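You operate a simulated robot arm through the tools that you are given. There is no shell and no other tool. Be economical: measure what you need, move in short steps, check, and stop when the job is done.

You run a simulated robot arm. Do the job below in one go: nothing can be reset, and whatever is moved stays where it is left.

TASK
Put a scoop of plaster and the blue-handled jug's water in the grey bucket.
Fine: use the green scoop; shut the bin after; scoop and jug go back. Set down upright: green scoop, blue-handled jug.

The check looks at the end state, three seconds after you hand in, the way a careful person would. Anything else that was tipped, shoved, dropped, spilled or broken makes it a failure.

THE ROBOT
A 6-joint arm with a two-finger parallel gripper, fixed in place. Base frame: the origin is at the foot of the arm, x ahead of it, y to its left, z up; the work surface is at about z = 740. Lengths are in mm, angles in degrees, forces in N, time in s.
With the tool pointing down near the work surface it reaches from about 260 to 680 mm from the base axis. Its first joint turns from -66.0 to 66.0 degrees. Payload 2.9 kg.
The tool frame sits at the grasp point between the pads (the TCP): z along the fingers, y along the line on which they close. The tips reach 30 mm beyond it. Largest opening 110 mm; finger width 20, thickness 10; the body of the gripper, 48 by 112 mm, starts 55 mm behind the TCP.
Orientation is that of the tool frame in the base frame, as a unit quaternion [x, y, z, w]. With the fingers straight down and closing along the base's y, the tool's x points along the base's -x, its y along +y and its z along -z.

THE INTERFACE
- The arm moves only by the tool play_rows. Its argument "series" is text: rows parted by semicolons, each of 7 numbers parted by spaces: the turn, a rotation vector about the base's x, y, z in degrees, then the shift along the base's x, y, z in mm, then the finger opening in mm, from 0 to 110. In form: rx ry rz tx ty tz gripper; .... A call has 1 to 8 rows; each row is the pose to reach, as a shift and turn from the pose commanded when the call began. Each row takes 0.2 s and may step no farther than 50 mm and 8.6 degrees from the row before; otherwise, or with a gripper value out of range, the whole call is refused. A pose out of reach is approached as far as the arm can. The call stops where the force on the tool passes 70 N (or 10 N more than at its start, if that is more) or the arm is blocked; 0.2 s more then pass. Each finger travels about 108 mm/s and halts on what it meets, pressing with about 34 N; the grip force reading is that of the motor and also rises with nothing between the fingers. The clock runs only during rows and for 0.2 s after the last one: add rows that repeat a pose to give the fingers time. The reply holds the time, the measured pose of the TCP, the force on the tool along the base axes, the opening and the grip force, in the units named above and with some noise, with the torque about the TCP (base axes, N m) and any sound that the robot's microphone picked up.
- Cameras (640 x 400 px; columns grow to the right, rows downward): "scene" is fixed at [34.9, 412.4, 1382.1]; the picture's right is [-0.99, -0.17, 0.00], its down [-0.10, 0.58, -0.81] and it looks along [0.13, -0.80, -0.59] (base axes); focal length 235 px, centre (320, 200). "wrist" rides on the gripper at [72, 17, -103] in the tool frame; the picture's right is [-0.23, 0.97, 0.00], its down [-0.76, -0.18, -0.62] and it looks along [-0.61, -0.14, 0.78] (tool axes); focal length 222 px, centre (320, 200). There is no depth. A picture from a camera that has moved, and an enlarged one, comes with that camera's place and axes in the base frame and with its lens.
- snapshot(camera): a new picture of that camera. The clock stands still meanwhile.
- close_up(camera, box): a new picture of the part [left, top, right, bottom] of that camera's present view, enlarged. The clock stands still meanwhile.
- job_done(): hands the job in; it is judged then, once.

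Go step by step. Nothing tells you positions but the pictures and the camera data: compare them with the known pose of the tool, close in by small moves and look again before you grip or let go. The budget is 120 turns and 64 pictures, counting those below and the enlarged ones. Unless the task says otherwise, let go and move clear before handing in, and close with one line.

The tools are called after ">>>" as name(argument=value, ...) on one line, values as JSON. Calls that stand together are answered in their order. play_rows: Moves the arm, as the interface text tells. Its arguments: {"type":"object","properties":{"series":{"type":"string"}},"required":["series"]} The other tools are called the same way: snapshot (camera) takes a picture; close_up (camera, box) takes an enlarged picture of a part of a camera's view; job_done () hands the job in.

At the start:

```text
clock: 0.0
eef_pos: [253.0, -252.6, 1152.8]
tool_rot: [0.0, 1.0, -0.001, 0.0]
force: [0.0, -0.8, 0.1]
ft_torque: [0.02, 0.0, 0.03]
grip_width: 110.2
grasp_force: 0.0
```

scene: 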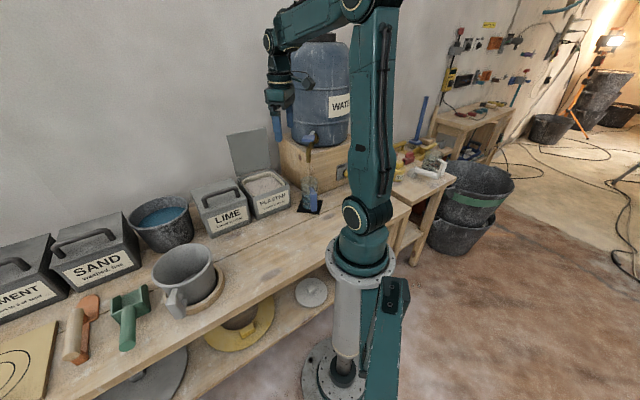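
wrist: 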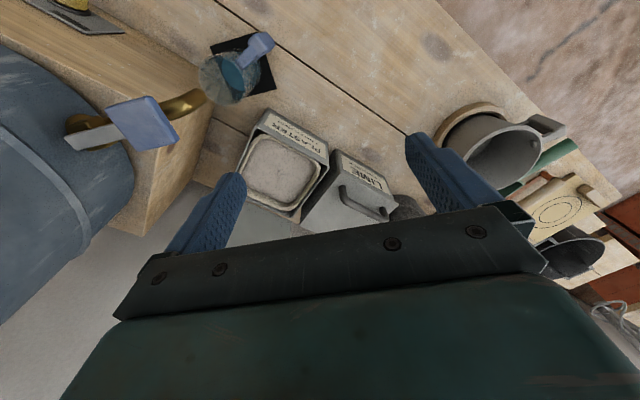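

I see the bench with the open plaster bin, the jug with blue on it near the water tank, the grey bucket-like vessel and the green scoop. I'll enlarge the views to identify everything first.

>>> close_up(camera="scene", box=[180, 110, 360, 250])

>>> close_up(camera="scene", box=[0, 180, 240, 400])

>>> close_up(camera="wrist", box=[180, 10, 420, 230])

>>> close_up(camera="wrist", box=[400, 80, 640, 300])

```text
2.86 times, centred on (270, 180) of scene
camera zoom: at [34.9, 412.4, 1382.1], right [-0.99, -0.17, 0.0], down [-0.1, 0.58, -0.81], along [0.13, -0.8, -0.59], focal length 673 px, centre (463, 257)
```

zoom: 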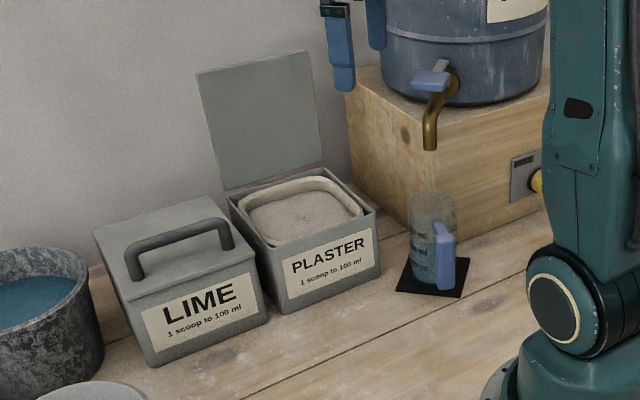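

```text
1.82 times, centred on (120, 290) of scene
camera zoom: at [34.9, 412.4, 1382.1], right [-0.99, -0.17, 0.0], down [-0.1, 0.58, -0.81], along [0.13, -0.8, -0.59], focal length 428 px, centre (684, 36)
```

zoom: 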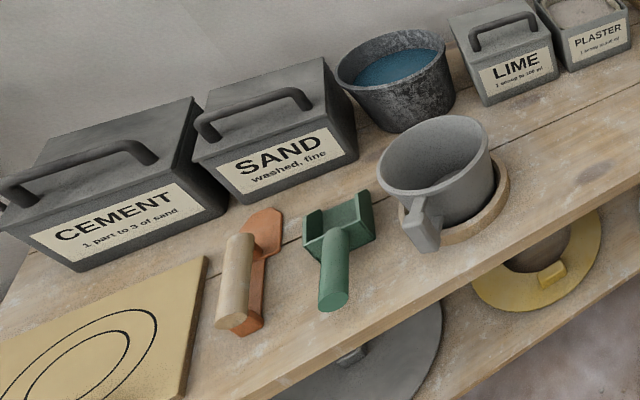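

```text
1.82 times, centred on (300, 120) of wrist
camera zoom: at [179.9, -234.5, 1256.8], right [0.23, 0.97, 0.0], down [0.76, -0.18, 0.62], along [0.61, -0.14, -0.78], focal length 404 px, centre (356, 346)
```

zoom: 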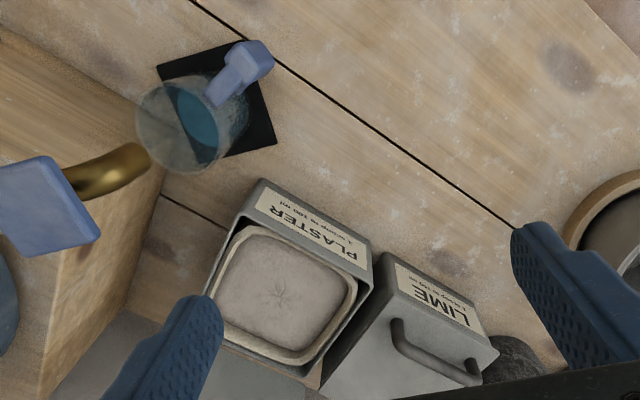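

```text
1.82 times, centred on (520, 190) of wrist
camera zoom: at [179.9, -234.5, 1256.8], right [0.23, 0.97, 0.0], down [0.76, -0.18, 0.62], along [0.61, -0.14, -0.78], focal length 404 px, centre (-44, 218)
```

zoom: 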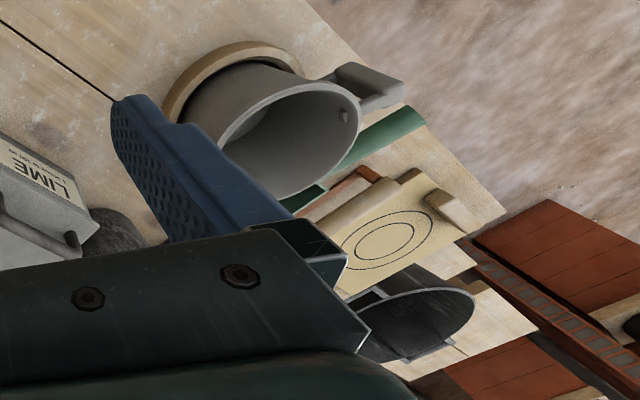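

Jug mat is near (215,-398), the plaster bin near (400,-380) with its lid open towards the wall, the grey bucket near (477,66) with rim z≈855, and the green scoop near (580,140). I'll move the wrist camera over the scoop area to measure it.

>>> play_rows(series="0 0 0 16 45 -10 110;0 0 0 32 90 -20 110;0 0 0 48 135 -30 110;0 0 0 64 180 -40 110;0 0 0 80 225 -50 110;0 0 0 96 270 -60 110;0 0 0 112 315 -70 110;0 0 0 128 360 -80 110")

>>> snapshot(camera="wrist")

```text
clock: 1.8
eef_pos: [380.2, 105.3, 1071.9]
tool_rot: [0.0, 1.0, 0.0, -0.001]
force: [0.5, 0.4, 0.4]
ft_torque: [-0.01, -0.01, 0.01]
grip_width: 109.8
grasp_force: 0.0
```

```text
57 pictures are left
camera wrist: at [308.5, 121.6, 1175.5], right [0.23, 0.97, 0.0], down [0.76, -0.18, 0.62], along [0.61, -0.14, -0.78], focal length 222 px, centre (320, 200)
```

wrist: 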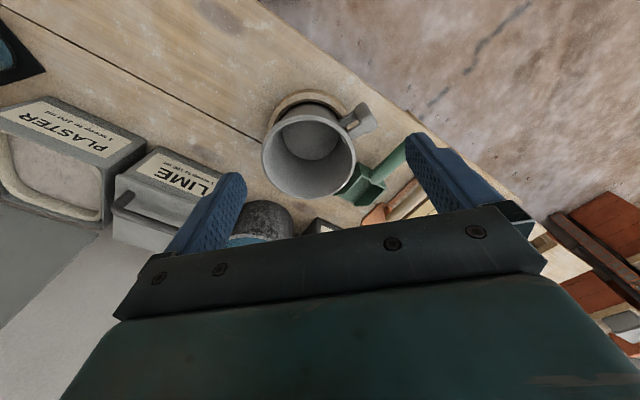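

The scoop lies between about (620,150) and (550,240), just behind the bucket. I'll move nearer for a clear view.

>>> play_rows(series="0 0 0 0 40 -20 110;0 0 0 0 80 -40 110;0 0 0 10 120 -60 110;0 0 0 20 130 -80 110")

>>> snapshot(camera="wrist")

>>> close_up(camera="wrist", box=[240, 80, 440, 210])

```text
clock: 2.8
eef_pos: [402.1, 238.3, 992.4]
tool_rot: [0.0, 1.0, 0.001, 0.001]
force: [1.1, 0.3, 0.5]
ft_torque: [0.02, -0.01, -0.02]
grip_width: 110.0
grasp_force: 0.0
```

```text
56 pictures are left
camera wrist: at [329.1, 254.0, 1095.2], right [0.23, 0.97, 0.0], down [0.76, -0.18, 0.62], along [0.61, -0.14, -0.78], focal length 222 px, centre (320, 200)
```

wrist: 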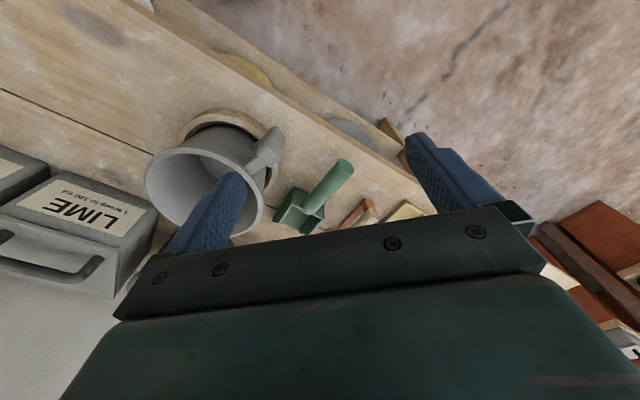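

```text
3.08 times, centred on (340, 145) of wrist
camera zoom: at [329.1, 254.0, 1095.2], right [0.23, 0.97, 0.0], down [0.76, -0.18, 0.62], along [0.61, -0.14, -0.78], focal length 684 px, centre (258, 369)
```

zoom: 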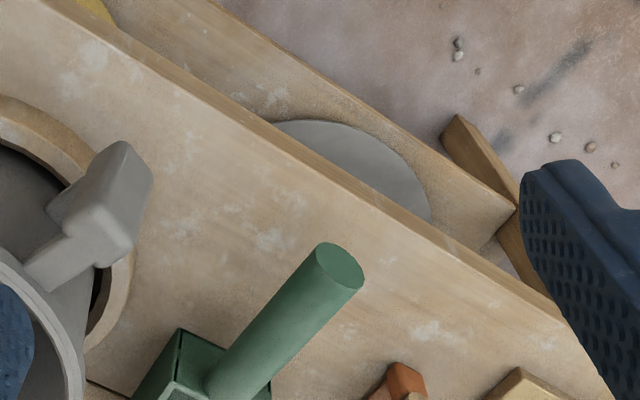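

The scoop's handle rises from the pan toward the base side. I move further out in x to see it all.

>>> play_rows(series="0 0 0 30 0 0 110;0 0 0 60 0 0 110;0 0 0 90 0 0 110;0 0 0 110 0 0 110")

>>> close_up(camera="wrist", box=[190, 30, 430, 210])

>>> close_up(camera="scene", box=[90, 270, 180, 360])

```text
clock: 3.8
eef_pos: [510.6, 237.5, 990.4]
tool_rot: [0.0, 1.0, -0.001, 0.0]
force: [0.1, 0.5, 0.0]
ft_torque: [0.01, 0.01, 0.0]
grip_width: 110.0
grasp_force: 0.2
```

```text
2.22 times, centred on (310, 120) of wrist
camera zoom: at [437.8, 255.0, 1095.4], right [0.23, 0.97, 0.0], down [0.76, -0.18, 0.62], along [0.61, -0.14, -0.78], focal length 494 px, centre (342, 378)
```

zoom: 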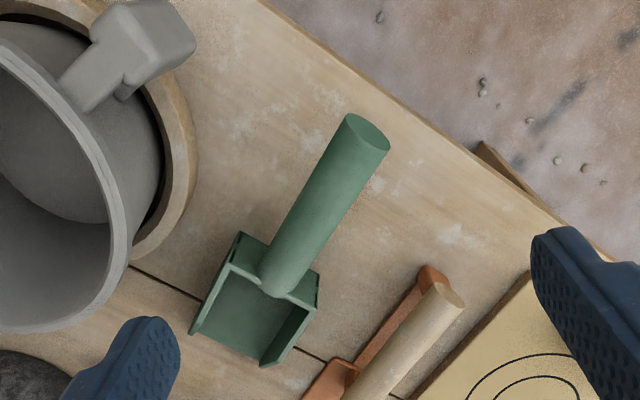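

```text
4.44 times, centred on (135, 315) of scene
camera zoom: at [34.9, 412.4, 1382.1], right [-0.99, -0.17, 0.0], down [-0.1, 0.58, -0.81], along [0.13, -0.8, -0.59], focal length 1046 px, centre (1142, -311)
```

zoom: 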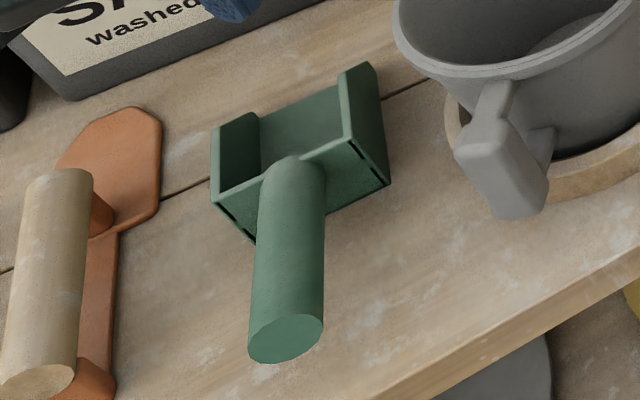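

Triangulating both views: handle end ≈ (500,254,808), handle/pan joint ≈ (583,175,790), so the handle points along (0.72,-0.69). I'll turn the fingers across it and pitch the tool 40° outward so pouring has range later.

>>> play_rows(series="0 0 -7.27 5 -3 -15 90;0 0 -14.54 10 -6 -30 90;0 0 -21.8 15 -9 -40 90;0 0 -29.1 20 -12 -50 90;0 0 -36.35 25 -15 -50 90;0 0 -43.6 30 -18 -50 90")

>>> play_rows(series="-5.52 -5.79 0 0 0 0 90;-11.04 -11.58 0 0 0 0 90;-16.56 -17.38 0 0 0 0 90;-22.08 -23.17 0 0 0 0 90;-27.6 -28.96 0 0 0 0 90;-27.6 -28.96 0 0 0 0 90")

>>> snapshot(camera="wrist")

>>> snapshot(camera="scene")

```text
clock: 5.2
eef_pos: [540.1, 219.8, 942.7]
tool_rot: [0.372, 0.928, 0.0, 0.0]
force: [0.5, 0.2, -0.8]
ft_torque: [0.01, -0.05, 0.03]
grip_width: 89.7
grasp_force: 0.0
```

```text
clock: 6.6
eef_pos: [539.5, 219.2, 942.2]
tool_rot: [0.349, 0.873, -0.127, 0.318]
force: [0.1, -0.1, -1.0]
ft_torque: [0.04, -0.01, 0.0]
grip_width: 89.6
grasp_force: 0.0
```

```text
52 pictures are left
camera wrist: at [462.9, 316.5, 975.1], right [0.8, 0.59, 0.15], down [0.01, -0.25, 0.97], along [0.6, -0.77, -0.21], focal length 222 px, centre (320, 200)
```

wrist: 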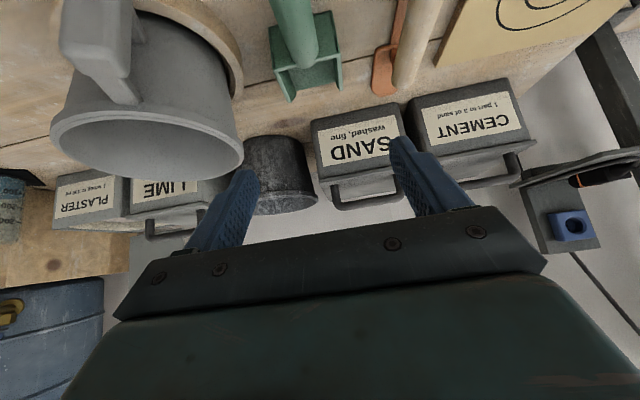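

```text
51 pictures are left
```

scene: 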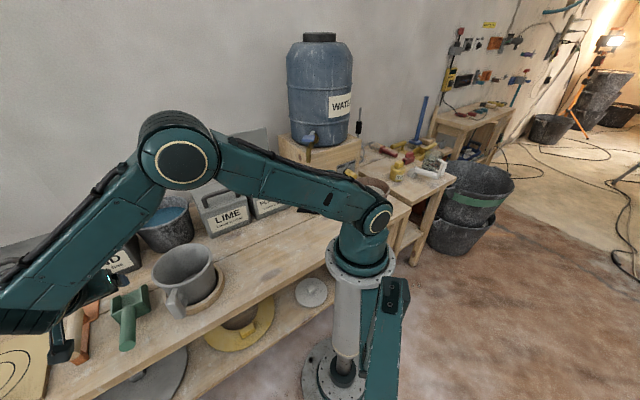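

The tool is tilted as intended. I'll descend to just over the handle and check alignment.

>>> play_rows(series="0 0 0 4 -4 -40 90;0 0 0 8 -8 -75 90;0 0 0 10 -12 -100 90;0 0 0 10 -12 -100 90")

>>> snapshot(camera="wrist")

>>> close_up(camera="scene", box=[40, 250, 200, 390])

```text
clock: 7.6
eef_pos: [548.4, 207.8, 840.6]
tool_rot: [0.349, 0.872, -0.128, 0.318]
force: [0.3, 0.1, -0.7]
ft_torque: [-0.01, -0.02, -0.04]
grip_width: 89.8
grasp_force: 0.1
```

```text
50 pictures are left
camera wrist: at [472.6, 303.4, 874.9], right [0.8, 0.58, 0.15], down [0.01, -0.25, 0.97], along [0.6, -0.77, -0.21], focal length 222 px, centre (320, 200)
```

wrist: 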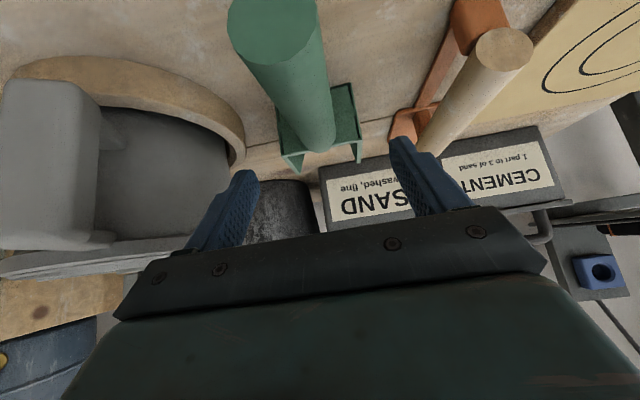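

```text
2.86 times, centred on (120, 320) of scene
camera zoom: at [34.9, 412.4, 1382.1], right [-0.99, -0.17, 0.0], down [-0.1, 0.58, -0.81], along [0.13, -0.8, -0.59], focal length 673 px, centre (891, -143)
```

zoom: 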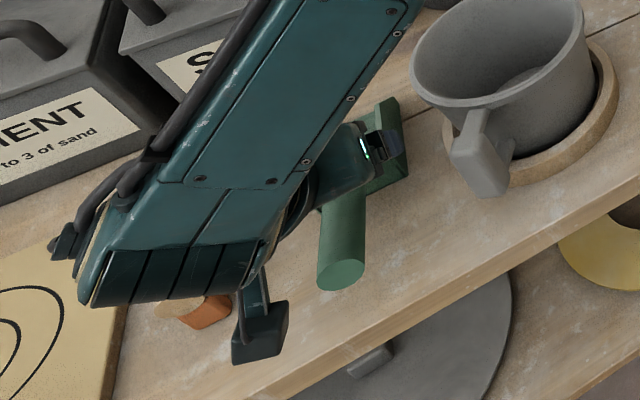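

The handle lies centred between the fingers. I'll lower to the handle axis (z≈794) and close.

>>> play_rows(series="0 0 -2 0 0 -25 90;0 0 -2 1 -1 -46 90;0 0 -2 1 -1 -46 60;0 0 -2 1 -1 -46 30;0 0 -2 1 -1 -46 15;0 0 -2 1 -1 -46 15;0 0 -2 1 -1 -46 15")

>>> snapshot(camera="wrist")

```text
clock: 9.2
eef_pos: [551.4, 206.8, 797.2]
tool_rot: [0.364, 0.866, -0.132, 0.315]
force: [0.4, 0.4, 0.1]
ft_torque: [0.0, -0.03, 0.02]
grip_width: 29.7
grasp_force: 33.9
```

```text
48 pictures are left
camera wrist: at [477.6, 305.8, 829.7], right [0.82, 0.56, 0.15], down [0.0, -0.25, 0.97], along [0.58, -0.79, -0.21], focal length 222 px, centre (320, 200)
```

wrist: 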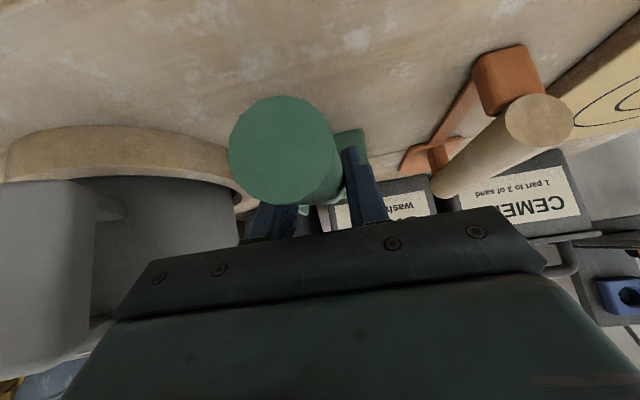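

Gripped at 30 mm. Lifting straight up and checking for slip.

>>> play_rows(series="0 0 0 0 0 15 15;0 0 0 0 0 40 15;0 0 0 0 0 80 15;0 0 0 0 0 120 15;0 0 0 0 0 160 15;0 0 0 0 0 200 15")

>>> snapshot(camera="wrist")

>>> snapshot(camera="scene")

```text
clock: 10.6
eef_pos: [550.5, 206.9, 1000.2]
tool_rot: [0.364, 0.867, -0.133, 0.315]
force: [0.3, -0.2, -0.8]
ft_torque: [0.03, 0.04, 0.01]
grip_width: 29.6
grasp_force: 34.0
```

```text
47 pictures are left
camera wrist: at [478.5, 305.9, 1032.4], right [0.82, 0.56, 0.15], down [0.0, -0.25, 0.97], along [0.58, -0.79, -0.21], focal length 222 px, centre (320, 200)
```

wrist: 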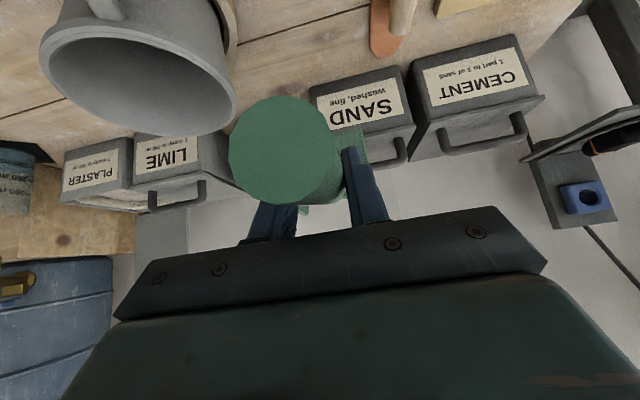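

```text
46 pictures are left
```

scene: 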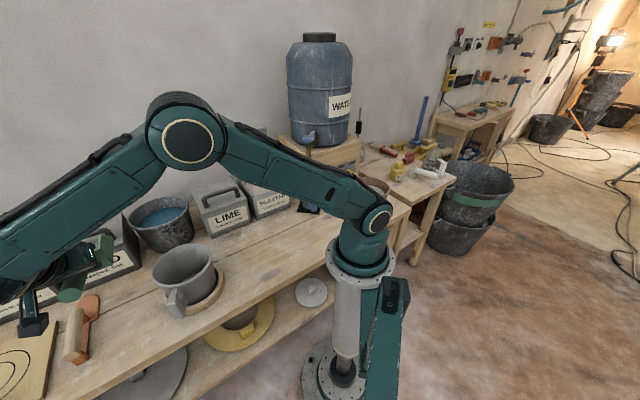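

No slip. The bin's front-back axis matches the scoop's direction, with its centre ≈ (409,-378) and rim z≈860, so I only need to translate over there, level.

>>> play_rows(series="0 0 0 -18 -43 5 15;0 0 0 -36 -86 10 15;0 0 0 -54 -129 15 15;0 0 0 -72 -172 20 15;0 0 0 -90 -215 25 15;0 0 0 -108 -258 30 15;0 0 0 -126 -301 30 15;0 0 0 -144 -344 30 15")

>>> play_rows(series="0 0 0 -18 -43 0 15;0 0 0 -36 -86 0 15;0 0 0 -54 -129 0 15;0 0 0 -69 -160 0 15;0 0 0 -69 -160 0 15")

>>> snapshot(camera="wrist")

>>> snapshot(camera="scene")

```text
clock: 12.4
eef_pos: [405.8, -133.9, 1025.7]
tool_rot: [0.364, 0.866, -0.133, 0.315]
force: [1.2, 0.1, -1.1]
ft_torque: [0.09, 0.07, -0.02]
grip_width: 29.8
grasp_force: 33.7
```

```text
clock: 13.6
eef_pos: [337.0, -297.2, 1027.3]
tool_rot: [0.364, 0.866, -0.133, 0.316]
force: [0.3, 0.1, -1.2]
ft_torque: [0.08, 0.06, -0.03]
grip_width: 29.7
grasp_force: 34.6
```

```text
45 pictures are left
camera wrist: at [263.8, -197.8, 1060.9], right [0.82, 0.56, 0.15], down [0.0, -0.25, 0.97], along [0.58, -0.79, -0.21], focal length 222 px, centre (320, 200)
```

wrist: 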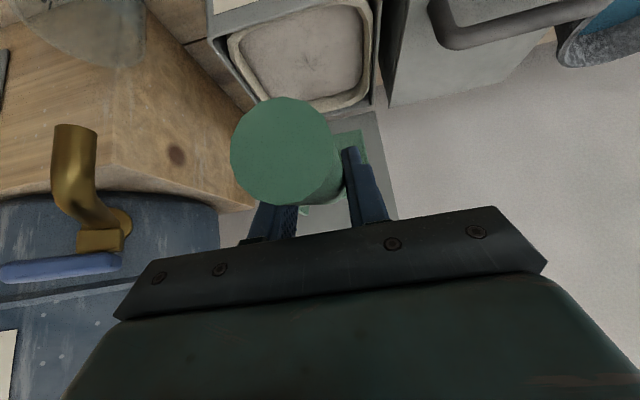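

```text
44 pictures are left
```

scene: 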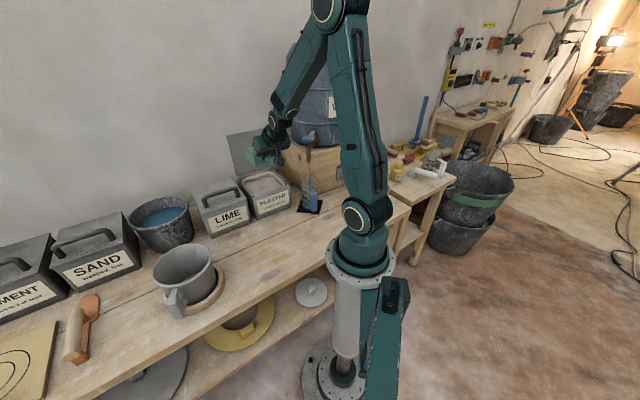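

I'm above the bin; plaster is clearly visible inside. I'll pitch the scoop nose-down 50° with the lip over the front half of the bin.

>>> play_rows(series="5.95 5.83 0 2 -4 0 15;11.9 11.67 0 4 -8 0 15;17.85 17.5 0 6 -12 0 15;23.8 23.33 0 9 -16 0 15;29.75 29.17 0 12 -20 0 15;35.7 35 0 14 -25 0 15;35.7 35 0 14 -25 0 15")

>>> snapshot(camera="wrist")

>>> close_up(camera="scene", box=[200, 100, 340, 230])

```text
clock: 15.2
eef_pos: [352.7, -322.0, 1029.0]
tool_rot: [0.386, 0.918, 0.034, -0.081]
force: [0.7, -1.0, -1.1]
ft_torque: [0.0, -0.02, -0.01]
grip_width: 29.5
grasp_force: 34.0
```

```text
43 pictures are left
camera wrist: at [327.3, -272.7, 1142.3], right [0.85, 0.52, -0.04], down [0.47, -0.74, 0.48], along [0.22, -0.43, -0.88], focal length 222 px, centre (320, 200)
```

wrist: 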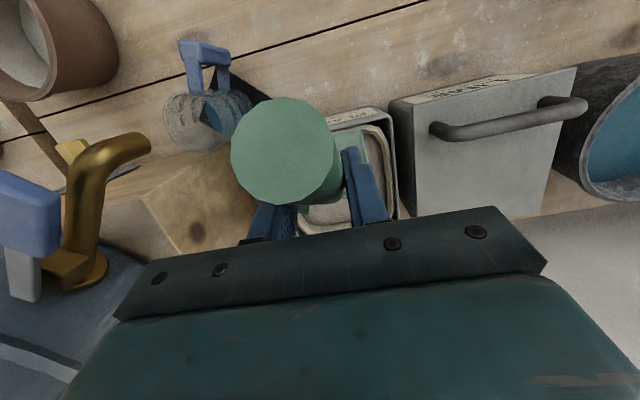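

```text
3.08 times, centred on (270, 165) of scene
camera zoom: at [35.0, 412.4, 1382.1], right [-0.99, -0.17, 0.0], down [-0.1, 0.58, -0.81], along [0.13, -0.8, -0.59], focal length 724 px, centre (474, 308)
```

zoom: 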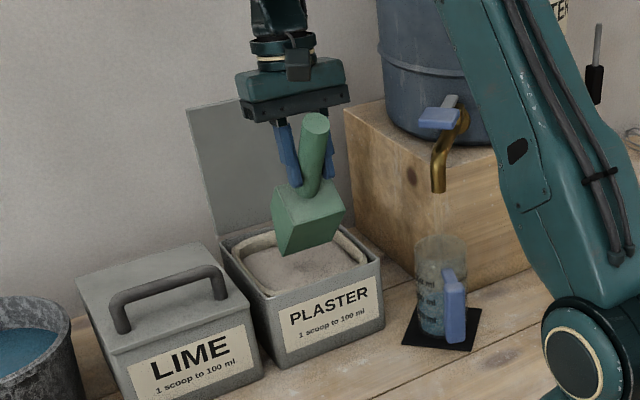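

The lip is exactly where predicted (≈389,-361,880). I'll plunge slowly while shifting slightly inward to clear the front rim.

>>> play_rows(series="0 0 0 4 -4 -10 15;0 0 0 8 -8 -20 15;0 0 0 9 -9 -30 15;0 0 0 9 -9 -38 15;0 0 0 9 -9 -46 15;0 0 0 9 -9 -54 15;0 0 0 9 -9 -60 15")

>>> close_up(camera="scene", box=[220, 130, 320, 230])

```text
clock: 16.8
eef_pos: [360.6, -330.7, 967.1]
tool_rot: [0.387, 0.918, 0.034, -0.08]
force: [-0.4, 0.8, -1.3]
ft_torque: [0.01, -0.02, 0.04]
grip_width: 29.7
grasp_force: 33.7
```

```text
4.00 times, centred on (270, 180) of scene
camera zoom: at [35.0, 412.4, 1382.1], right [-0.99, -0.17, 0.0], down [-0.1, 0.58, -0.81], along [0.13, -0.8, -0.59], focal length 942 px, centre (520, 280)
```

zoom: 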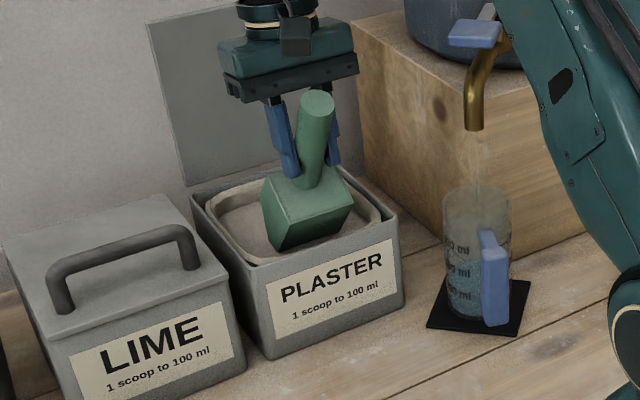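

The lip is just into the plaster with no contact force. Now the digging stroke: push inward and deeper, then roll level while rising.

>>> play_rows(series="0 0 0 5.6 -5.7 -12 15;0 0 0 14 -14.3 -23 15;-5 -4.9 0 10.3 -10.5 -31 15;-10 -9.8 0 5.7 -5.9 -37 15;-15.35 -15.05 0 -1.3 1.4 -40 15;-20.7 -20.3 0 -10 10.2 -43 15;-26.1 -25.55 0 -17.9 18.2 -43 15;-31.4 -30.8 0 -25 25.5 -39 15")

>>> close_up(camera="scene", box=[220, 130, 320, 230])

```text
clock: 18.6
eef_pos: [335.8, -304.1, 927.3]
tool_rot: [0.371, 0.881, -0.114, 0.271]
force: [0.2, -0.4, -0.8]
ft_torque: [0.06, 0.07, -0.01]
grip_width: 29.6
grasp_force: 33.7
```

```text
4.00 times, centred on (270, 180) of scene
camera zoom: at [34.9, 412.4, 1382.1], right [-0.99, -0.17, 0.0], down [-0.1, 0.58, -0.81], along [0.13, -0.8, -0.59], focal length 942 px, centre (520, 280)
```

zoom: 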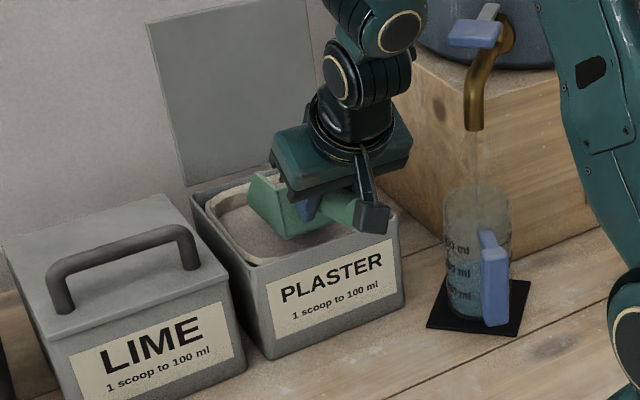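

Stroke finished without resistance. I'll raise level out of the bin and check whether the scoop is loaded.

>>> play_rows(series="-4.3 -4.2 0 -2 2 15 15;-4.3 -4.2 0 -2 2 40 15;-4.3 -4.2 0 -2 2 65 15;-4.3 -4.2 0 -2 2 65 15")

>>> close_up(camera="scene", box=[220, 110, 320, 210])

>>> snapshot(camera="wrist")

```text
clock: 19.6
eef_pos: [336.5, -302.7, 994.5]
tool_rot: [0.364, 0.866, -0.133, 0.315]
force: [0.7, -0.6, -1.0]
ft_torque: [0.07, 0.07, 0.02]
grip_width: 29.5
grasp_force: 33.9
```

```text
4.00 times, centred on (270, 160) of scene
camera zoom: at [34.9, 412.4, 1382.1], right [-0.99, -0.17, 0.0], down [-0.1, 0.58, -0.81], along [0.13, -0.8, -0.59], focal length 942 px, centre (520, 360)
```

zoom: 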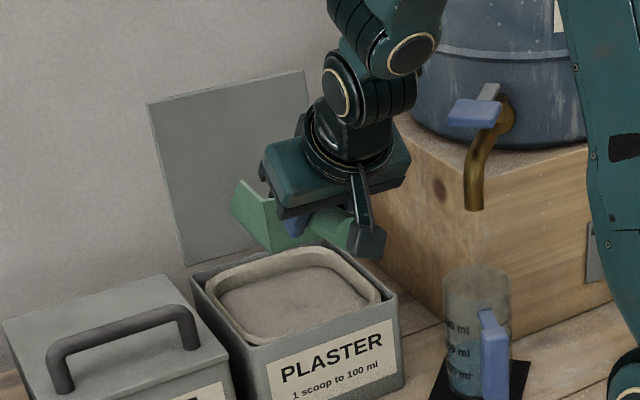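

```text
38 pictures are left
camera wrist: at [262.7, -203.2, 1028.4], right [0.82, 0.56, 0.15], down [0.0, -0.25, 0.97], along [0.58, -0.79, -0.21], focal length 222 px, centre (320, 200)
```

wrist: 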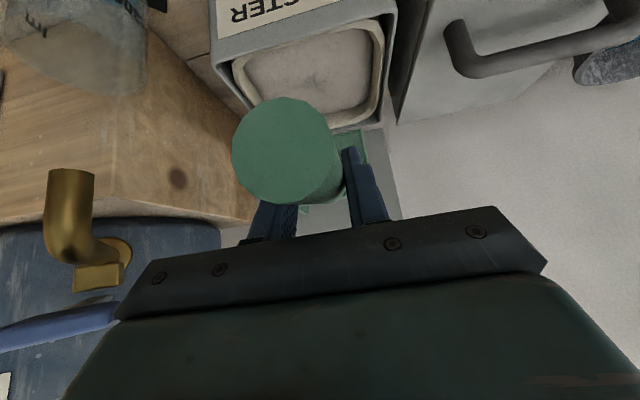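

The reading suggests the scoop may still be empty. I'll look closely at the plaster surface to determine its height.

>>> close_up(camera="wrist", box=[210, 0, 410, 130])

>>> close_up(camera="scene", box=[235, 160, 325, 220])

```text
3.08 times, centred on (310, 65) of wrist
camera zoom: at [262.7, -203.2, 1028.4], right [0.82, 0.56, 0.15], down [0.0, -0.25, 0.97], along [0.58, -0.79, -0.21], focal length 684 px, centre (351, 615)
```

zoom: 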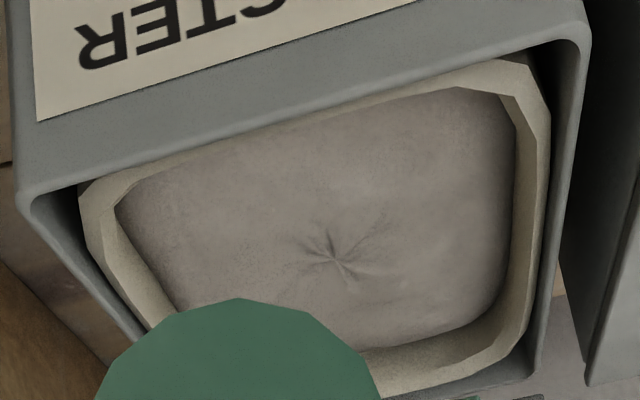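

```text
6.67 times, centred on (280, 190) of scene
camera zoom: at [34.9, 412.4, 1382.1], right [-0.99, -0.17, 0.0], down [-0.1, 0.58, -0.81], along [0.13, -0.8, -0.59], focal length 1570 px, centre (587, 267)
```

zoom: 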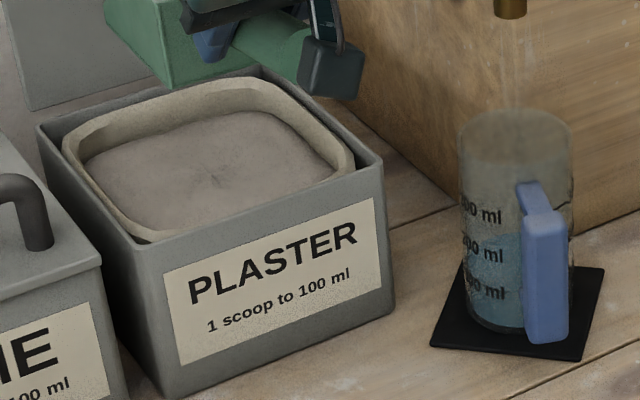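

The plaster surface is at about z≈845 and the lip did reach well below it. I'll turn the level scoop sideways here so that the scene camera can see into the pan.

>>> play_rows(series="0 0 8 0 5 15 15;0 0 16 0 10 30 15;0 0 24 0 15 30 15;0 0 32 0 20 30 15;0 0 40 0 25 30 15;0 0 46 0 30 30 15;0 0 46 0 30 30 15")

>>> close_up(camera="scene", box=[200, 100, 320, 190])

```text
clock: 21.2
eef_pos: [335.2, -272.8, 1022.1]
tool_rot: [-0.005, 0.94, 0.002, 0.341]
force: [-0.4, -1.0, -1.8]
ft_torque: [-0.01, 0.09, 0.01]
grip_width: 29.7
grasp_force: 34.2
```

```text
4.44 times, centred on (260, 145) of scene
camera zoom: at [34.9, 412.4, 1382.1], right [-0.99, -0.17, 0.0], down [-0.1, 0.58, -0.81], along [0.13, -0.8, -0.59], focal length 1046 px, centre (587, 444)
```

zoom: 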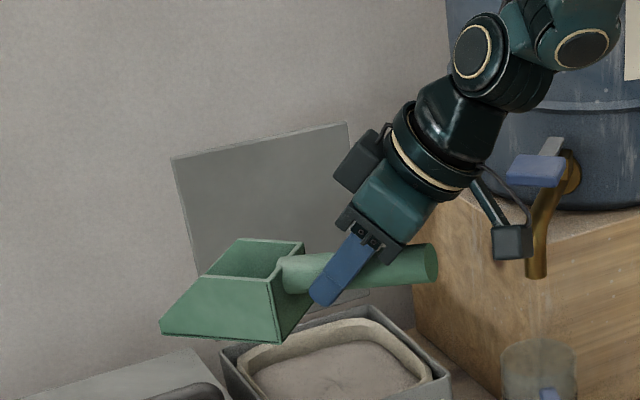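

The pan is empty: only its lip was submerged. I'll repeat with a steeper (65°), deeper plunge so the whole pan goes under the surface before levelling.

>>> play_rows(series="0 0 -8 0 -5 0 15;0 0 -16 0 -10 0 15;0 0 -24 0 -15 0 15;0 0 -32 0 -20 0 15;0 0 -40 0 -25 0 15;0 0 -46 0 -30 0 15;0 0 -46 0 -30 0 15")

>>> play_rows(series="5.8 5.68 0 6 -7 3 15;11.6 11.37 0 12 -14 6 15;17.4 17.06 0 18 -21 9 15;23.2 22.75 0 25 -28 12 15;29 28.43 0 31 -35 15 15;34.8 34.1 0 37 -42 15 15;40.6 39.8 0 44 -49 15 15;46.4 45.5 0 50 -55 15 15")

>>> close_up(camera="scene", box=[200, 90, 340, 220])

```text
clock: 22.8
eef_pos: [333.7, -303.2, 1023.5]
tool_rot: [0.365, 0.866, -0.133, 0.315]
force: [-0.1, -0.2, -1.1]
ft_torque: [0.07, 0.08, 0.01]
grip_width: 29.7
grasp_force: 34.2
```

```text
clock: 24.6
eef_pos: [383.2, -358.0, 1038.1]
tool_rot: [0.377, 0.9, 0.083, -0.2]
force: [-0.6, -0.6, -1.0]
ft_torque: [-0.01, 0.0, -0.05]
grip_width: 29.4
grasp_force: 34.0
```

```text
3.08 times, centred on (270, 155) of scene
camera zoom: at [35.0, 412.4, 1382.1], right [-0.99, -0.17, 0.0], down [-0.1, 0.58, -0.81], along [0.13, -0.8, -0.59], focal length 724 px, centre (474, 338)
```

zoom: 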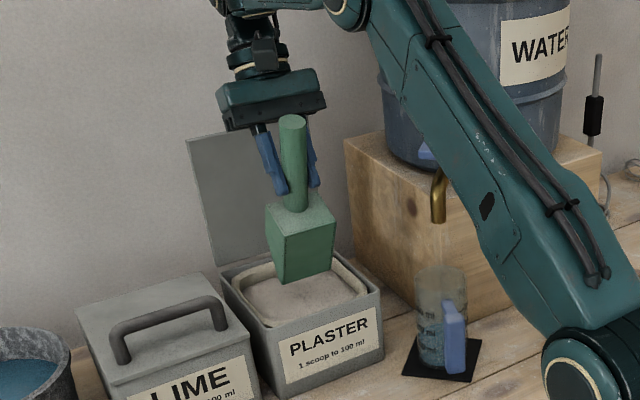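

Pose is right. Plunging now.

>>> play_rows(series="0 0 0 1 -1 -20 15;0 0 0 1 -1 -40 15;0 0 0 1 -1 -55 15;0 0 0 1 -1 -70 15;0 0 0 1 -1 -85 15;0 0 0 1 -1 -97 15;0 0 0 1 -1 -106 15;0 0 0 1 -1 -106 15")

>>> close_up(camera="scene", box=[220, 110, 320, 210])

```text
clock: 26.4
eef_pos: [386.3, -359.1, 930.9]
tool_rot: [0.378, 0.9, 0.083, -0.2]
force: [0.0, 0.6, -2.2]
ft_torque: [0.03, -0.01, 0.01]
grip_width: 29.5
grasp_force: 34.1
```

```text
4.00 times, centred on (270, 160) of scene
camera zoom: at [34.9, 412.4, 1382.1], right [-0.99, -0.17, 0.0], down [-0.1, 0.58, -0.81], along [0.13, -0.8, -0.59], focal length 942 px, centre (520, 360)
```

zoom: 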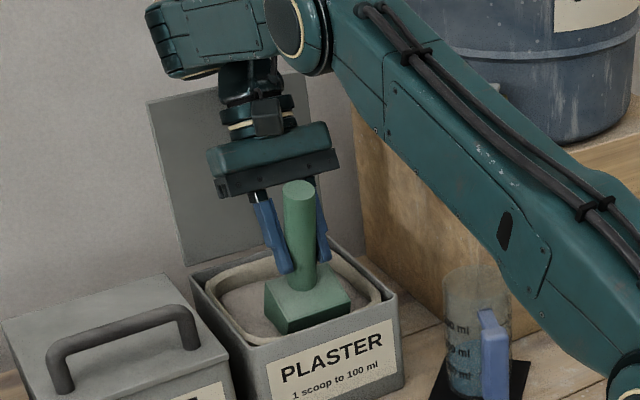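

The pan is now submerged. Sweeping inward and levelling out.

>>> play_rows(series="-5.7 -5.6 0 -3.85 3.9 -3.4 15;-11.4 -11.2 0 -8.6 8.8 -7.9 15;-17.1 -16.8 0 -14.1 14.4 -12.2 15;-22.8 -22.4 0 -21.2 21.6 -16 15;-28.6 -28 0 -29.9 30.5 -14.6 15;-34.3 -33.6 0 -38.5 39.3 -12 15;-40 -39.2 0 -46.8 47.7 -10.3 15;-45.7 -44.8 0 -53.2 54.3 -7 15")

>>> play_rows(series="-2 -2 0 0 0 20 15;-2 -2 0 0 0 50 15;-2 -2 0 0 0 90 15;-2 -2 0 0 0 90 15")

>>> close_up(camera="scene", box=[200, 100, 340, 230])

```text
clock: 27.2
eef_pos: [442.7, -407.4, 945.7]
tool_rot: [0.393, 0.918, 0.018, -0.04]
force: [-66.8, 58.0, 10.7]
ft_torque: [-5.56, -6.67, 0.91]
grip_width: 29.6
grasp_force: 34.4
out of reach, approached as far as the arm can: row 1, 2, 3
stopped in row 3: the force on the tool passed its limit at 132 N (the readings are from after the stop); the commanded pose is now the measured one
```

```text
clock: 27.5
eef_pos: [442.6, -408.2, 945.7]
tool_rot: [0.395, 0.918, 0.02, -0.041]
force: [-62.7, 55.6, 9.5]
ft_torque: [-5.25, -6.21, 0.87]
grip_width: 29.6
grasp_force: 34.1
out of reach, approached as far as the arm can: row 1
stopped in row 1: the force on the tool passed its limit at 107 N (the readings are from after the stop); the commanded pose is now the measured one
```

```text
3.08 times, centred on (270, 165) of scene
camera zoom: at [32.9, 414.1, 1381.6], right [-0.99, -0.17, 0.0], down [-0.1, 0.58, -0.81], along [0.13, -0.8, -0.59], focal length 724 px, centre (474, 308)
```

zoom: 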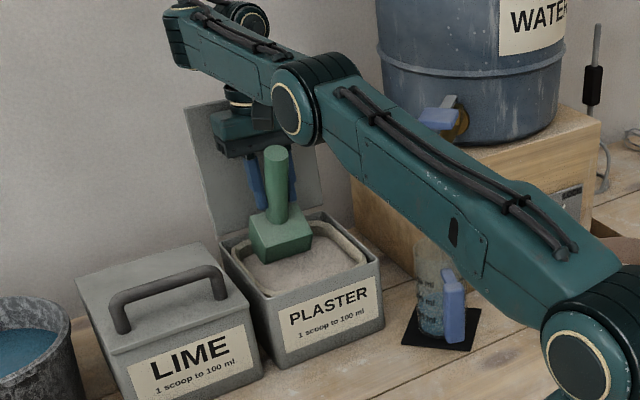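

The arm hit a reach limit and was pushed toward the back of the bin. I'll ease back along the bin axis gently to unload the force.

>>> play_rows(series="0 0 0 -3 3 2 15;0 0 0 -7 7 4 15;0 0 0 -11 11 7 15;0 0 0 -14 14 10 15")

>>> snapshot(camera="scene")

```text
clock: 28.5
eef_pos: [443.1, -407.1, 957.9]
tool_rot: [0.393, 0.918, 0.017, -0.044]
force: [-18.9, 16.8, -14.5]
ft_torque: [-1.18, -1.03, 0.3]
grip_width: 29.6
grasp_force: 33.3
out of reach, approached as far as the arm can: row 1, 2, 3, 4
```

```text
31 pictures are left
```

scene: 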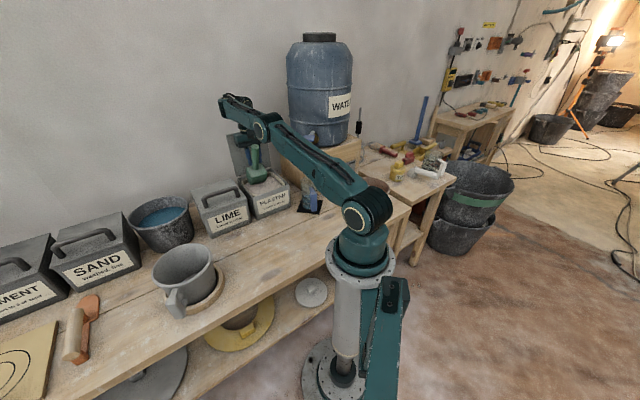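

Only upward motion was accepted. I'll move straight up in small steps to free it.

>>> play_rows(series="0 0 0 0 0 10 15;0 0 0 0 0 20 15;0 0 0 0 0 30 15;0 0 0 0 0 40 15")

```text
clock: 29.5
eef_pos: [443.2, -406.8, 998.0]
tool_rot: [0.394, 0.918, 0.017, -0.041]
force: [-0.3, 0.2, -0.3]
ft_torque: [0.02, -0.05, 0.0]
grip_width: 29.7
grasp_force: 34.5
```

Free now with no contact force. Checking how the scoop sits in the fingers and whether the lid/bin are intact.

>>> close_up(camera="scene", box=[190, 80, 340, 220])

>>> snapshot(camera="wrist")

```text
2.86 times, centred on (265, 150) of scene
camera zoom: at [35.0, 412.4, 1382.1], right [-0.99, -0.17, 0.0], down [-0.1, 0.58, -0.81], along [0.13, -0.8, -0.59], focal length 673 px, centre (477, 343)
```

zoom: 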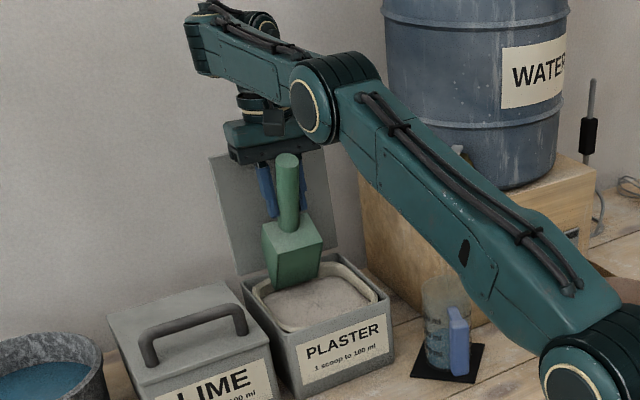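

```text
29 pictures are left
camera wrist: at [412.5, -350.3, 1108.2], right [0.86, 0.51, -0.02], down [0.43, -0.71, 0.55], along [0.27, -0.49, -0.83], focal length 222 px, centre (320, 200)
```

wrist: 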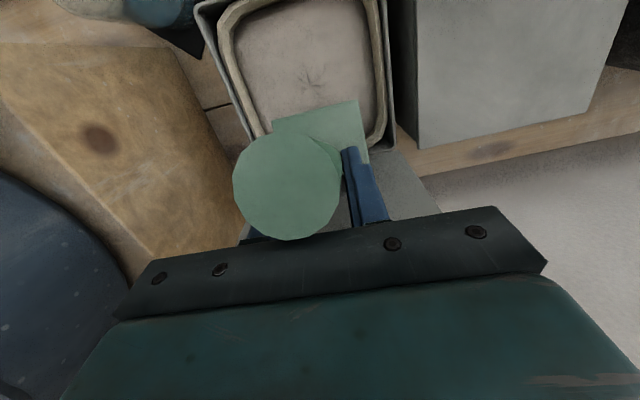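

The scoop pivoted in the fingers by roughly 20° nose-down, which is actually handy for plunging with the tool more upright. I'll retreat and then turn sideways to measure the new pitch.

>>> play_rows(series="0 0 0 -15 15 20 15;0 0 0 -35 35 40 15;0 0 0 -55 55 50 15;0 0 0 -75 75 60 15;0 0 0 -95 95 60 15;0 0 0 -108 105 60 15;0 0 0 -108 105 60 15")

>>> play_rows(series="0 0 8 0 5 0 15;0 0 16 0 10 0 15;0 0 24 0 15 0 15;0 0 32 0 20 0 15;0 0 40 0 25 0 15;0 0 46 0 30 0 15;0 0 46 0 30 0 15")

>>> close_up(camera="scene", box=[200, 80, 340, 200])

```text
clock: 31.1
eef_pos: [383.3, -350.0, 1110.0]
tool_rot: [0.393, 0.918, 0.018, -0.044]
force: [0.7, 0.5, 0.1]
ft_torque: [0.0, 0.0, 0.01]
grip_width: 29.6
grasp_force: 33.8
out of reach, approached as far as the arm can: row 2, 3, 4, 5, 6, 7
```

```text
clock: 32.7
eef_pos: [397.3, -324.9, 1122.3]
tool_rot: [0.003, 0.999, 0.001, -0.048]
force: [-0.1, 0.4, -0.8]
ft_torque: [-0.02, 0.03, 0.02]
grip_width: 29.7
grasp_force: 34.1
out of reach, approached as far as the arm can: row 2, 3, 4, 5, 6, 7
```

```text
3.33 times, centred on (270, 140) of scene
camera zoom: at [34.9, 412.4, 1382.1], right [-0.99, -0.17, 0.0], down [-0.1, 0.58, -0.81], along [0.13, -0.8, -0.59], focal length 785 px, centre (487, 400)
```

zoom: 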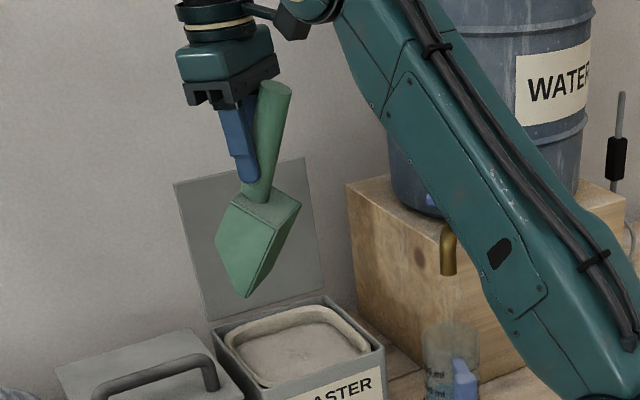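

The arm seems to have passed through its straight-elbow pose into a limited branch. I'll raise the arm (safe direction) to straighten it, then come back in the normal branch.

>>> play_rows(series="0 0 0 0 0 45 15;0 0 0 0 0 90 15;0 0 0 0 0 135 15;0 0 0 0 0 180 15;0 0 0 0 0 225 15;0 0 0 0 0 270 15")

>>> play_rows(series="0 0 0 -10 10 0 15;0 0 0 -30 30 -10 15;0 0 0 -50 50 -30 15;0 0 0 -70 70 -50 15")

>>> snapshot(camera="scene")

```text
clock: 34.1
eef_pos: [338.9, -258.9, 1194.6]
tool_rot: [0.004, 0.999, -0.001, -0.046]
force: [2.2, 0.0, -1.5]
ft_torque: [-0.04, 0.06, 0.01]
grip_width: 29.5
grasp_force: 34.5
out of reach, approached as far as the arm can: row 1, 2, 3, 4, 5, 6
```

```text
clock: 35.1
eef_pos: [272.1, -189.9, 1142.2]
tool_rot: [0.003, 0.999, -0.001, -0.046]
force: [0.0, 0.1, -1.4]
ft_torque: [0.03, -0.04, -0.01]
grip_width: 29.5
grasp_force: 33.9
```

```text
27 pictures are left
```

scene: 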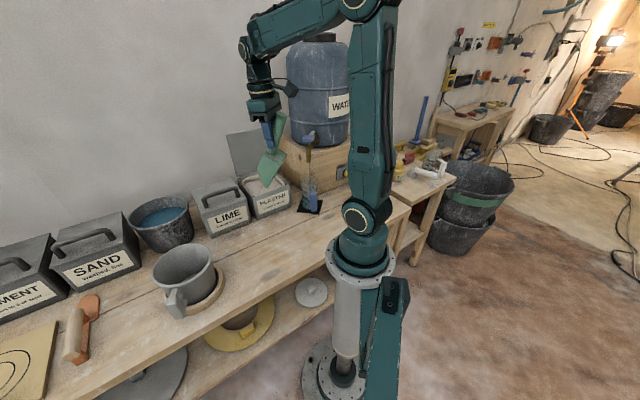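

It's back in the normal elbow-up posture. Now measuring the scoop's pitch from the side.

>>> close_up(camera="scene", box=[225, 90, 315, 190])

```text
4.00 times, centred on (270, 140) of scene
camera zoom: at [34.9, 412.4, 1382.1], right [-0.99, -0.17, 0.0], down [-0.1, 0.58, -0.81], along [0.13, -0.8, -0.59], focal length 942 px, centre (520, 440)
```

zoom: 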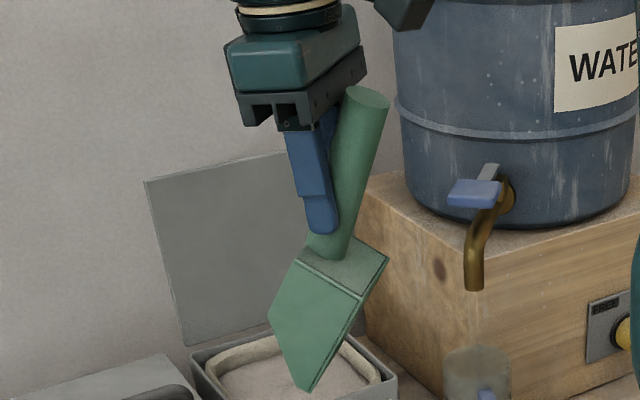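

Scoop pitch is now ≈58° nose-down at this tool pose, ≈13° slip. I'll realign with the bin and hover with the lip over the middle, staying clear of full stretch.

>>> play_rows(series="0 0 -8 8 -14 -5 15;0 0 -16 16 -28 -10 15;0 0 -24 24 -42 -15 15;0 0 -32 32 -56 -20 15;0 0 -40 40 -70 -25 15;0 0 -46 48 -84 -30 15")

>>> play_rows(series="0 0 0 16 -20 -18 15;0 0 0 32 -40 -36 15;0 0 0 48 -60 -54 15;0 0 0 64 -80 -70 15;0 0 0 64 -82 -70 15")

>>> close_up(camera="scene", box=[200, 80, 340, 220])

```text
clock: 36.5
eef_pos: [323.6, -277.3, 1114.0]
tool_rot: [0.395, 0.918, 0.018, -0.042]
force: [0.3, -0.1, -1.0]
ft_torque: [0.04, -0.04, 0.0]
grip_width: 29.5
grasp_force: 34.0
```

```text
clock: 37.7
eef_pos: [388.2, -357.9, 1042.1]
tool_rot: [0.393, 0.918, 0.018, -0.043]
force: [-0.4, 0.5, -2.1]
ft_torque: [0.01, 0.01, 0.0]
grip_width: 29.5
grasp_force: 34.2
```

```text
2.86 times, centred on (270, 150) of scene
camera zoom: at [35.0, 412.4, 1382.1], right [-0.99, -0.17, 0.0], down [-0.1, 0.58, -0.81], along [0.13, -0.8, -0.59], focal length 673 px, centre (463, 343)
```

zoom: 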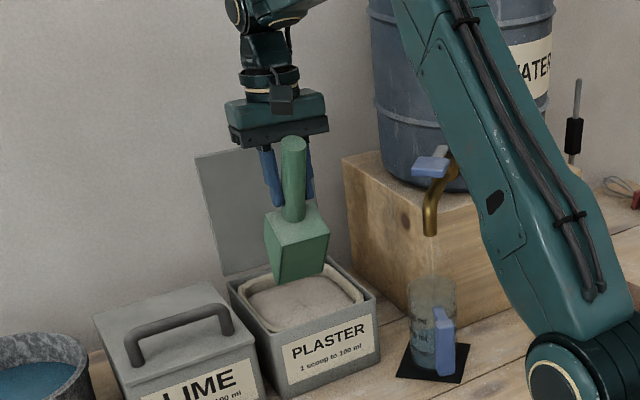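

Good alignment, still in the normal posture. Plunging until the pan is submerged.

>>> play_rows(series="0 0 0 0 0 -20 15;0 0 0 0 0 -40 15;0 0 0 0 0 -56 15;0 0 0 0 0 -72 15;0 0 0 0 0 -88 15;0 0 0 0 0 -100 15;0 0 0 0 0 -110 15")

>>> close_up(camera="scene", box=[220, 80, 340, 210])

```text
clock: 39.3
eef_pos: [388.7, -357.9, 934.0]
tool_rot: [0.393, 0.918, 0.019, -0.043]
force: [0.6, -0.4, -0.9]
ft_torque: [0.01, 0.06, -0.02]
grip_width: 29.4
grasp_force: 33.7
```

```text
3.08 times, centred on (280, 145) of scene
camera zoom: at [35.0, 412.4, 1382.1], right [-0.99, -0.17, 0.0], down [-0.1, 0.58, -0.81], along [0.13, -0.8, -0.59], focal length 724 px, centre (443, 369)
```

zoom: 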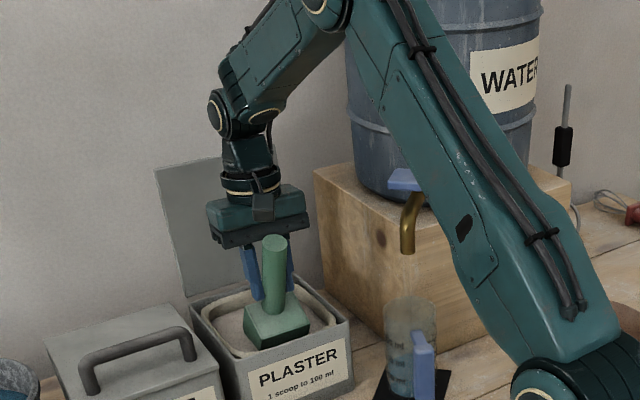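

Submerged in the normal posture. Now the sweep and level-out.

>>> play_rows(series="-5.35 -5.25 0 -5.5 5.6 -7 15;-10.7 -10.5 0 -11.6 11.8 -12 15;-16.1 -15.75 0 -18.3 18.6 -15 15;-21.4 -21 0 -25.4 25.9 -14 15;-26.8 -26.25 0 -33.4 34.1 -11 15;-32.1 -31.5 0 -41.4 42.2 -7 15;-37.5 -36.75 0 -48.5 49.5 -5 15;-42.8 -42 0 -54.2 55.3 -2 15")

```text
clock: 41.1
eef_pos: [333.6, -301.5, 931.6]
tool_rot: [0.35, 0.816, -0.175, 0.425]
force: [0.1, -0.2, -1.7]
ft_torque: [0.09, 0.08, -0.01]
grip_width: 29.6
grasp_force: 33.9
```

Stroke completed without contact. Raising level, then turning sideways to check the load.

>>> play_rows(series="0 0 0 -2 2 20 15;0 0 0 -2 2 50 15;0 0 0 -2 2 90 15;0 0 0 -2 2 90 15;0 0 0 -2 2 90 15")

>>> play_rows(series="0 0 8 0 5 0 15;0 0 16 0 10 0 15;0 0 24 0 15 0 15;0 0 32 0 20 0 15;0 0 40 0 25 0 15;0 0 46 0 30 0 15;0 0 46 0 30 0 15")

>>> close_up(camera="scene", box=[200, 80, 340, 200])

```text
clock: 42.3
eef_pos: [332.9, -300.4, 1020.1]
tool_rot: [0.35, 0.816, -0.174, 0.425]
force: [0.2, 1.4, -1.6]
ft_torque: [0.03, 0.05, 0.02]
grip_width: 29.7
grasp_force: 33.7
```

```text
clock: 43.9
eef_pos: [344.3, -263.8, 1021.5]
tool_rot: [0.002, 0.888, 0.007, 0.459]
force: [0.6, 0.6, -0.7]
ft_torque: [-0.01, 0.06, 0.02]
grip_width: 29.8
grasp_force: 33.9
out of reach, approached as far as the arm can: row 5, 6, 7
```

```text
3.33 times, centred on (270, 140) of scene
camera zoom: at [35.0, 412.4, 1382.1], right [-0.99, -0.17, 0.0], down [-0.1, 0.58, -0.81], along [0.13, -0.8, -0.59], focal length 785 px, centre (487, 400)
```

zoom: 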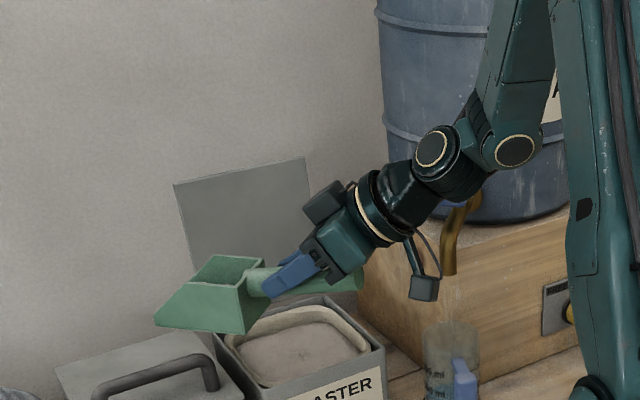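

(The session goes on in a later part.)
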